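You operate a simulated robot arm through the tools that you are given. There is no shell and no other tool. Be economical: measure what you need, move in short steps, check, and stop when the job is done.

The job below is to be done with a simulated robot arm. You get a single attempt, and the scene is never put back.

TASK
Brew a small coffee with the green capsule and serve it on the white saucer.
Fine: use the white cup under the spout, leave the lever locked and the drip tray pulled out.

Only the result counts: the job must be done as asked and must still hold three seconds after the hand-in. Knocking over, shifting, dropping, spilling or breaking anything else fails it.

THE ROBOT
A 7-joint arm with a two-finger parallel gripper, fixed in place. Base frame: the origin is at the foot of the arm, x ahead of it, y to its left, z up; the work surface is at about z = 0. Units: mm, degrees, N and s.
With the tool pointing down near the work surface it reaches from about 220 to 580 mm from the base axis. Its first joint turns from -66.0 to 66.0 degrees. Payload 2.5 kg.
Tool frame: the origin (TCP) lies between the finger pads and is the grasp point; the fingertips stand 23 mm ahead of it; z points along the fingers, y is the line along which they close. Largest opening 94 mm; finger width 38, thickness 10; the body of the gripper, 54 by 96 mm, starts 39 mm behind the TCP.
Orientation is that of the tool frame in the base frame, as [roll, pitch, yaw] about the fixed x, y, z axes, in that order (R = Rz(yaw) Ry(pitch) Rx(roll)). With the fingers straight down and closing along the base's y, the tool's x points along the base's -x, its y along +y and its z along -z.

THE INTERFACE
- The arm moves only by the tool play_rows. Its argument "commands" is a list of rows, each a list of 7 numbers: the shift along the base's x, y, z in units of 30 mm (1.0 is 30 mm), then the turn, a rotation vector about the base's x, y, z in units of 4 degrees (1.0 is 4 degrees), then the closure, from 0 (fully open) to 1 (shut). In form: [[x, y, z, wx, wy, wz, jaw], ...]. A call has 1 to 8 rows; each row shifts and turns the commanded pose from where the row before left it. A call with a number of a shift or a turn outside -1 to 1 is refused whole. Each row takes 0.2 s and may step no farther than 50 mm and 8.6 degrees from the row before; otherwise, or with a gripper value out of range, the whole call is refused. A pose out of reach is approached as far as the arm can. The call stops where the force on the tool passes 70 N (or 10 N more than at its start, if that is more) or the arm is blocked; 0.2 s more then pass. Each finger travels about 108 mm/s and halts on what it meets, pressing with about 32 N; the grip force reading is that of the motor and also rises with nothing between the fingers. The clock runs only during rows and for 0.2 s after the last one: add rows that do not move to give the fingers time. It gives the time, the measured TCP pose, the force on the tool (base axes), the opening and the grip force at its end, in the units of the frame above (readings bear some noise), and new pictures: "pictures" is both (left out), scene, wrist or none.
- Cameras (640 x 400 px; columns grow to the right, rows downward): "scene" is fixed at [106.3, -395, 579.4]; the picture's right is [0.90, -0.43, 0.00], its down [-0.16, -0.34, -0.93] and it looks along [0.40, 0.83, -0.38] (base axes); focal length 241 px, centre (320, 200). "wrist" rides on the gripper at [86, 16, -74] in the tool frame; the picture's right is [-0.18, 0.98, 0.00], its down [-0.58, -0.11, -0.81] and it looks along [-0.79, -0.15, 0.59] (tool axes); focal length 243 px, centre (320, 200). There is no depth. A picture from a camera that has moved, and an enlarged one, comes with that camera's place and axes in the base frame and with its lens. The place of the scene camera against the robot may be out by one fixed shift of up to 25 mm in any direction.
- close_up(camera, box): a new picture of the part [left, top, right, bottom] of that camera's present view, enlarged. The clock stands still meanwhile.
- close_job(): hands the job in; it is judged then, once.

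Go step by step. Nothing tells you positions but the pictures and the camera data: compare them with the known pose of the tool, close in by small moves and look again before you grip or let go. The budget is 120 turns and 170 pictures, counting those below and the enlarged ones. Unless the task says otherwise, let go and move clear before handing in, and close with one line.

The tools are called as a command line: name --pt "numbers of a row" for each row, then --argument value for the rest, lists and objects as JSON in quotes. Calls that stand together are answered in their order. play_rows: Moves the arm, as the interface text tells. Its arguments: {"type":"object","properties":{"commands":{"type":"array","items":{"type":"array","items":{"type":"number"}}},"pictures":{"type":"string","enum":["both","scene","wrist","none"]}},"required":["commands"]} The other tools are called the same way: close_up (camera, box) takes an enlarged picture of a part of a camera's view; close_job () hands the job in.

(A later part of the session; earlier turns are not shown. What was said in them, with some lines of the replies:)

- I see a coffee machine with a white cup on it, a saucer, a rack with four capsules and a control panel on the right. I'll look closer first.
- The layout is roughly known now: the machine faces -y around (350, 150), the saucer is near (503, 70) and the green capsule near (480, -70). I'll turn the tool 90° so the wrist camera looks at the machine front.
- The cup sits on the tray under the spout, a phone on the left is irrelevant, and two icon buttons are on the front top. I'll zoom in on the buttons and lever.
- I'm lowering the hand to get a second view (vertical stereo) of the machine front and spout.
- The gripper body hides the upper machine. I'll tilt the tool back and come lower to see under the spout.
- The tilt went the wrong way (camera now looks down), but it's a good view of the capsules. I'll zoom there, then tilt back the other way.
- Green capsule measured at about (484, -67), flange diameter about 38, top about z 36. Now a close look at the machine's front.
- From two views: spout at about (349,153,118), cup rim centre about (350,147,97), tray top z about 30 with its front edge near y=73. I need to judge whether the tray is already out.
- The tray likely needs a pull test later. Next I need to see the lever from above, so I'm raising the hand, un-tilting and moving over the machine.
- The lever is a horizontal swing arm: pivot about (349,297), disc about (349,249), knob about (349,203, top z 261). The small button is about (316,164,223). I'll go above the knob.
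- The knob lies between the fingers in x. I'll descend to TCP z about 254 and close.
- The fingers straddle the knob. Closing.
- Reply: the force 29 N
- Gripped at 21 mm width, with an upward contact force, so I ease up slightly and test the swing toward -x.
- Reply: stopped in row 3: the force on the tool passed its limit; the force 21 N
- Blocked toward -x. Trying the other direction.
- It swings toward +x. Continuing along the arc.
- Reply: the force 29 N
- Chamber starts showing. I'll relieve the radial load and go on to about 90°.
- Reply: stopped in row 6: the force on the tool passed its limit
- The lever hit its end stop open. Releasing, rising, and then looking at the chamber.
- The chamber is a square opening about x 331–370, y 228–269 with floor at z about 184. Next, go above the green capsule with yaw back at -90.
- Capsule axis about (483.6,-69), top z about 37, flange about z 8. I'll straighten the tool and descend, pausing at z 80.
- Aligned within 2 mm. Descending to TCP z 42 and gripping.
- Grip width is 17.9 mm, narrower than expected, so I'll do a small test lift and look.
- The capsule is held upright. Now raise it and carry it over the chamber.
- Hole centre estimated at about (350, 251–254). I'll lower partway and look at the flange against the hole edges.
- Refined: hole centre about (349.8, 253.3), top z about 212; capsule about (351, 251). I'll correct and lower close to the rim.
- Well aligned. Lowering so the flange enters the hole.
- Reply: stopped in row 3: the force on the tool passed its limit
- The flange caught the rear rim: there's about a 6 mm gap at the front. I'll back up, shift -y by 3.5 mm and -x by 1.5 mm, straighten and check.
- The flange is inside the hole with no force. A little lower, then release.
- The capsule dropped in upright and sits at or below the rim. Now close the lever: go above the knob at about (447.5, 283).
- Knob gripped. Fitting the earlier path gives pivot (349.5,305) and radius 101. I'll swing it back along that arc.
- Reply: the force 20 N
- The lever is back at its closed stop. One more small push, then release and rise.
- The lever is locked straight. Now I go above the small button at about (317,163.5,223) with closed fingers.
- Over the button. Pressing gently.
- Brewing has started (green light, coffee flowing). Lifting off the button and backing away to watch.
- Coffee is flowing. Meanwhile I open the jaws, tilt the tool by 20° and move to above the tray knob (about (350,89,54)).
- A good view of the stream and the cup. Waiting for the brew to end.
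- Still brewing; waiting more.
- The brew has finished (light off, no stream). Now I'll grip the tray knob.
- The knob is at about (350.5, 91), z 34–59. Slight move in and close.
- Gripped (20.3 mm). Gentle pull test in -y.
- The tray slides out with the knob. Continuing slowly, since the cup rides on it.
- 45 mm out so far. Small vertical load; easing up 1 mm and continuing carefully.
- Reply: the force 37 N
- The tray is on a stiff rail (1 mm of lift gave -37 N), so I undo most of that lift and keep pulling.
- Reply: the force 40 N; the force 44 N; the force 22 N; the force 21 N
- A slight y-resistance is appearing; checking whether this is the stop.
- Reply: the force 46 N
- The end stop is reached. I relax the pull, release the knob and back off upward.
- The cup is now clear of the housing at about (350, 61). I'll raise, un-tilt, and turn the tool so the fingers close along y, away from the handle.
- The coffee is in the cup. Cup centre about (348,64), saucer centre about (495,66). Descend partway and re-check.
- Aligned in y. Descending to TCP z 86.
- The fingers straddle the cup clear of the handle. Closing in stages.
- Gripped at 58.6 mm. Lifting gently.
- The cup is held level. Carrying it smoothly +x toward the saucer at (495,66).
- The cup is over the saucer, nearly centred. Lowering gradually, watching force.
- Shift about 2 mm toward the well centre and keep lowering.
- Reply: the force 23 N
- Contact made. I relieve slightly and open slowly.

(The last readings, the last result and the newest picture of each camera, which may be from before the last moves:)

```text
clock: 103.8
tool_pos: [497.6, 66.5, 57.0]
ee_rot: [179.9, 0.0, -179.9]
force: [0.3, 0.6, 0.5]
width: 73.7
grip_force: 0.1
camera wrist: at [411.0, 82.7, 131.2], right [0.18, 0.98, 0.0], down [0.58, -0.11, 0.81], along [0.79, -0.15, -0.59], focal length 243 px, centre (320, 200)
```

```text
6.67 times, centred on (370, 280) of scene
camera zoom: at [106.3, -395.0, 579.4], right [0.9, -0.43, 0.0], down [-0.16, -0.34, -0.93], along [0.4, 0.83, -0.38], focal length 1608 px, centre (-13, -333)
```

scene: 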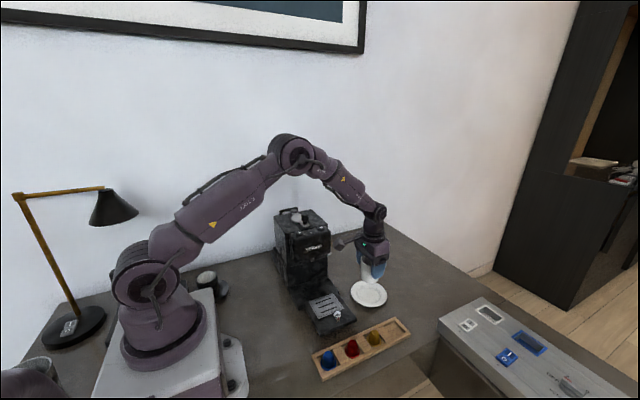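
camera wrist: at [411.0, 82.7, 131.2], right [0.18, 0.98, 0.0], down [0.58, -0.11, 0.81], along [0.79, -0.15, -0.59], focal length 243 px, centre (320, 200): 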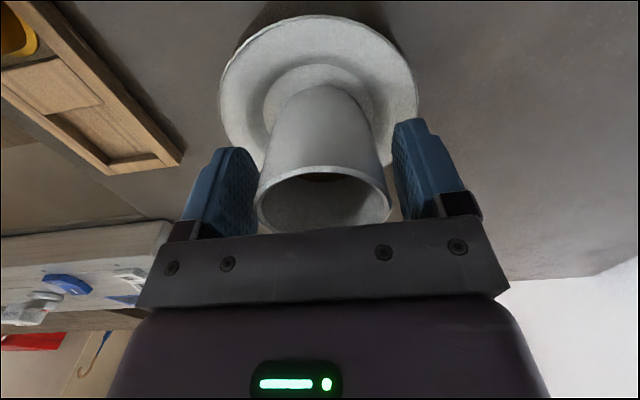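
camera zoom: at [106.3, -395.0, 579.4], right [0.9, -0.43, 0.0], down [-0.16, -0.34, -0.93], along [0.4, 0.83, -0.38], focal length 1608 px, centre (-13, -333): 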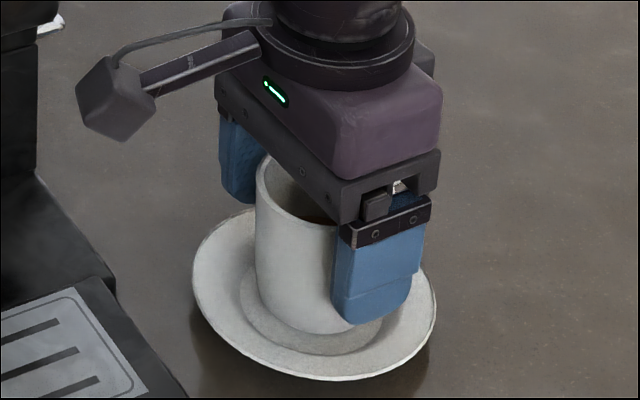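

Released and standing. Rising straight up, clear of the cup.

play_rows --pt "0 0 0.3 0 0 0 0.22" --pt "0 0 0.6 0 0 0 0.22" --pt "0 0 1 0 0 0 0.22" --pt "0 0 1 0 0 0 0.22" --pt "0 0 1 0 0 0 0.22" --pt "-0.5 0 1 0 0 0 0.22" --pt "-1 0 1 0 0 0 0.22" --pictures "both"

close_up --camera "scene" --box '[260, 190, 420, 340]'

close_up --camera "wrist" --box '[240, 0, 440, 180]'

```text
clock: 105.4
tool_pos: [453.2, 66.4, 237.1]
ee_rot: [179.9, 0.0, -179.9]
force: [0.6, -0.7, 0.7]
width: 72.9
grip_force: 0.1
camera wrist: at [367.3, 83.4, 311.4], right [0.18, 0.98, 0.0], down [0.58, -0.11, 0.81], along [0.79, -0.15, -0.59], focal length 243 px, centre (320, 200)
```

scene: 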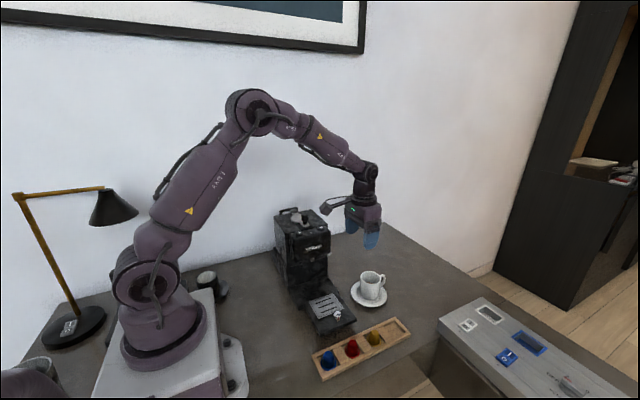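
wrist: 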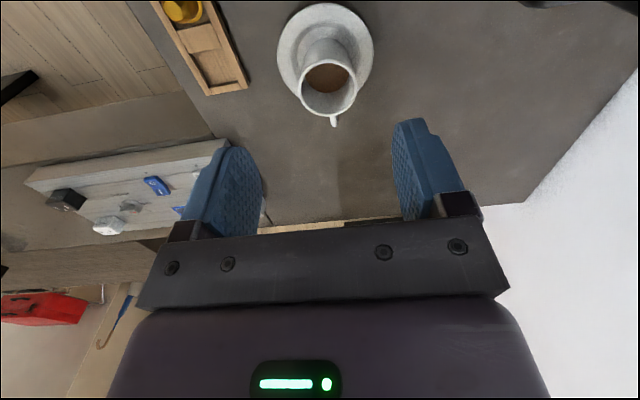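

```text
2.67 times, centred on (340, 265) of scene
camera zoom: at [106.3, -395.0, 579.4], right [0.9, -0.43, 0.0], down [-0.16, -0.34, -0.93], along [0.4, 0.83, -0.38], focal length 643 px, centre (267, 27)
```

zoom: 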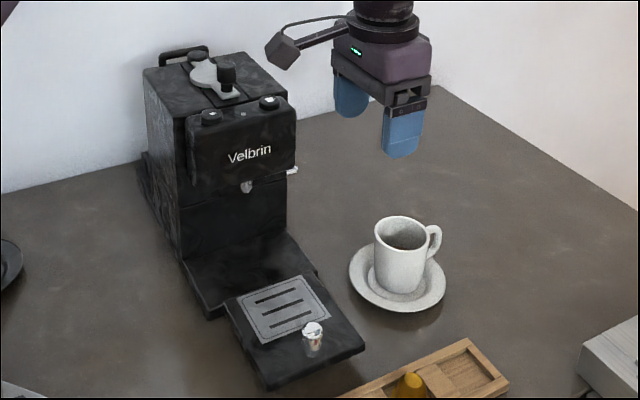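

```text
2.22 times, centred on (340, 90) of wrist
camera zoom: at [367.3, 83.4, 311.4], right [0.18, 0.98, 0.0], down [0.58, -0.11, 0.81], along [0.79, -0.15, -0.59], focal length 539 px, centre (276, 444)
```

zoom: 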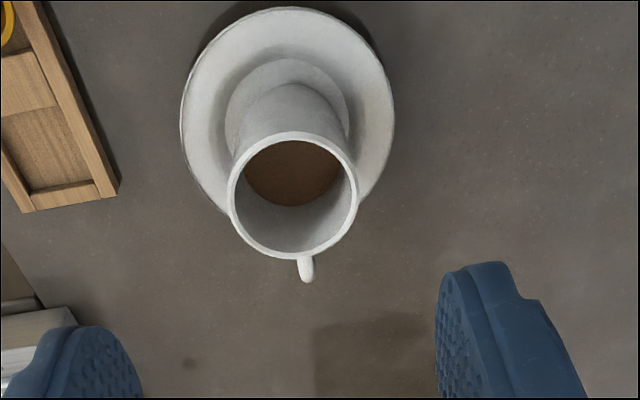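

The cup with coffee stands on the white saucer, the lever is locked, the tray is fully pulled out, and the hand is clear. Handing in.

close_job

```text
The job is handed in.
```

I brewed a small coffee with the green capsule and set the white cup on the white saucer. The lever is locked and the drip tray is pulled out to its stop.
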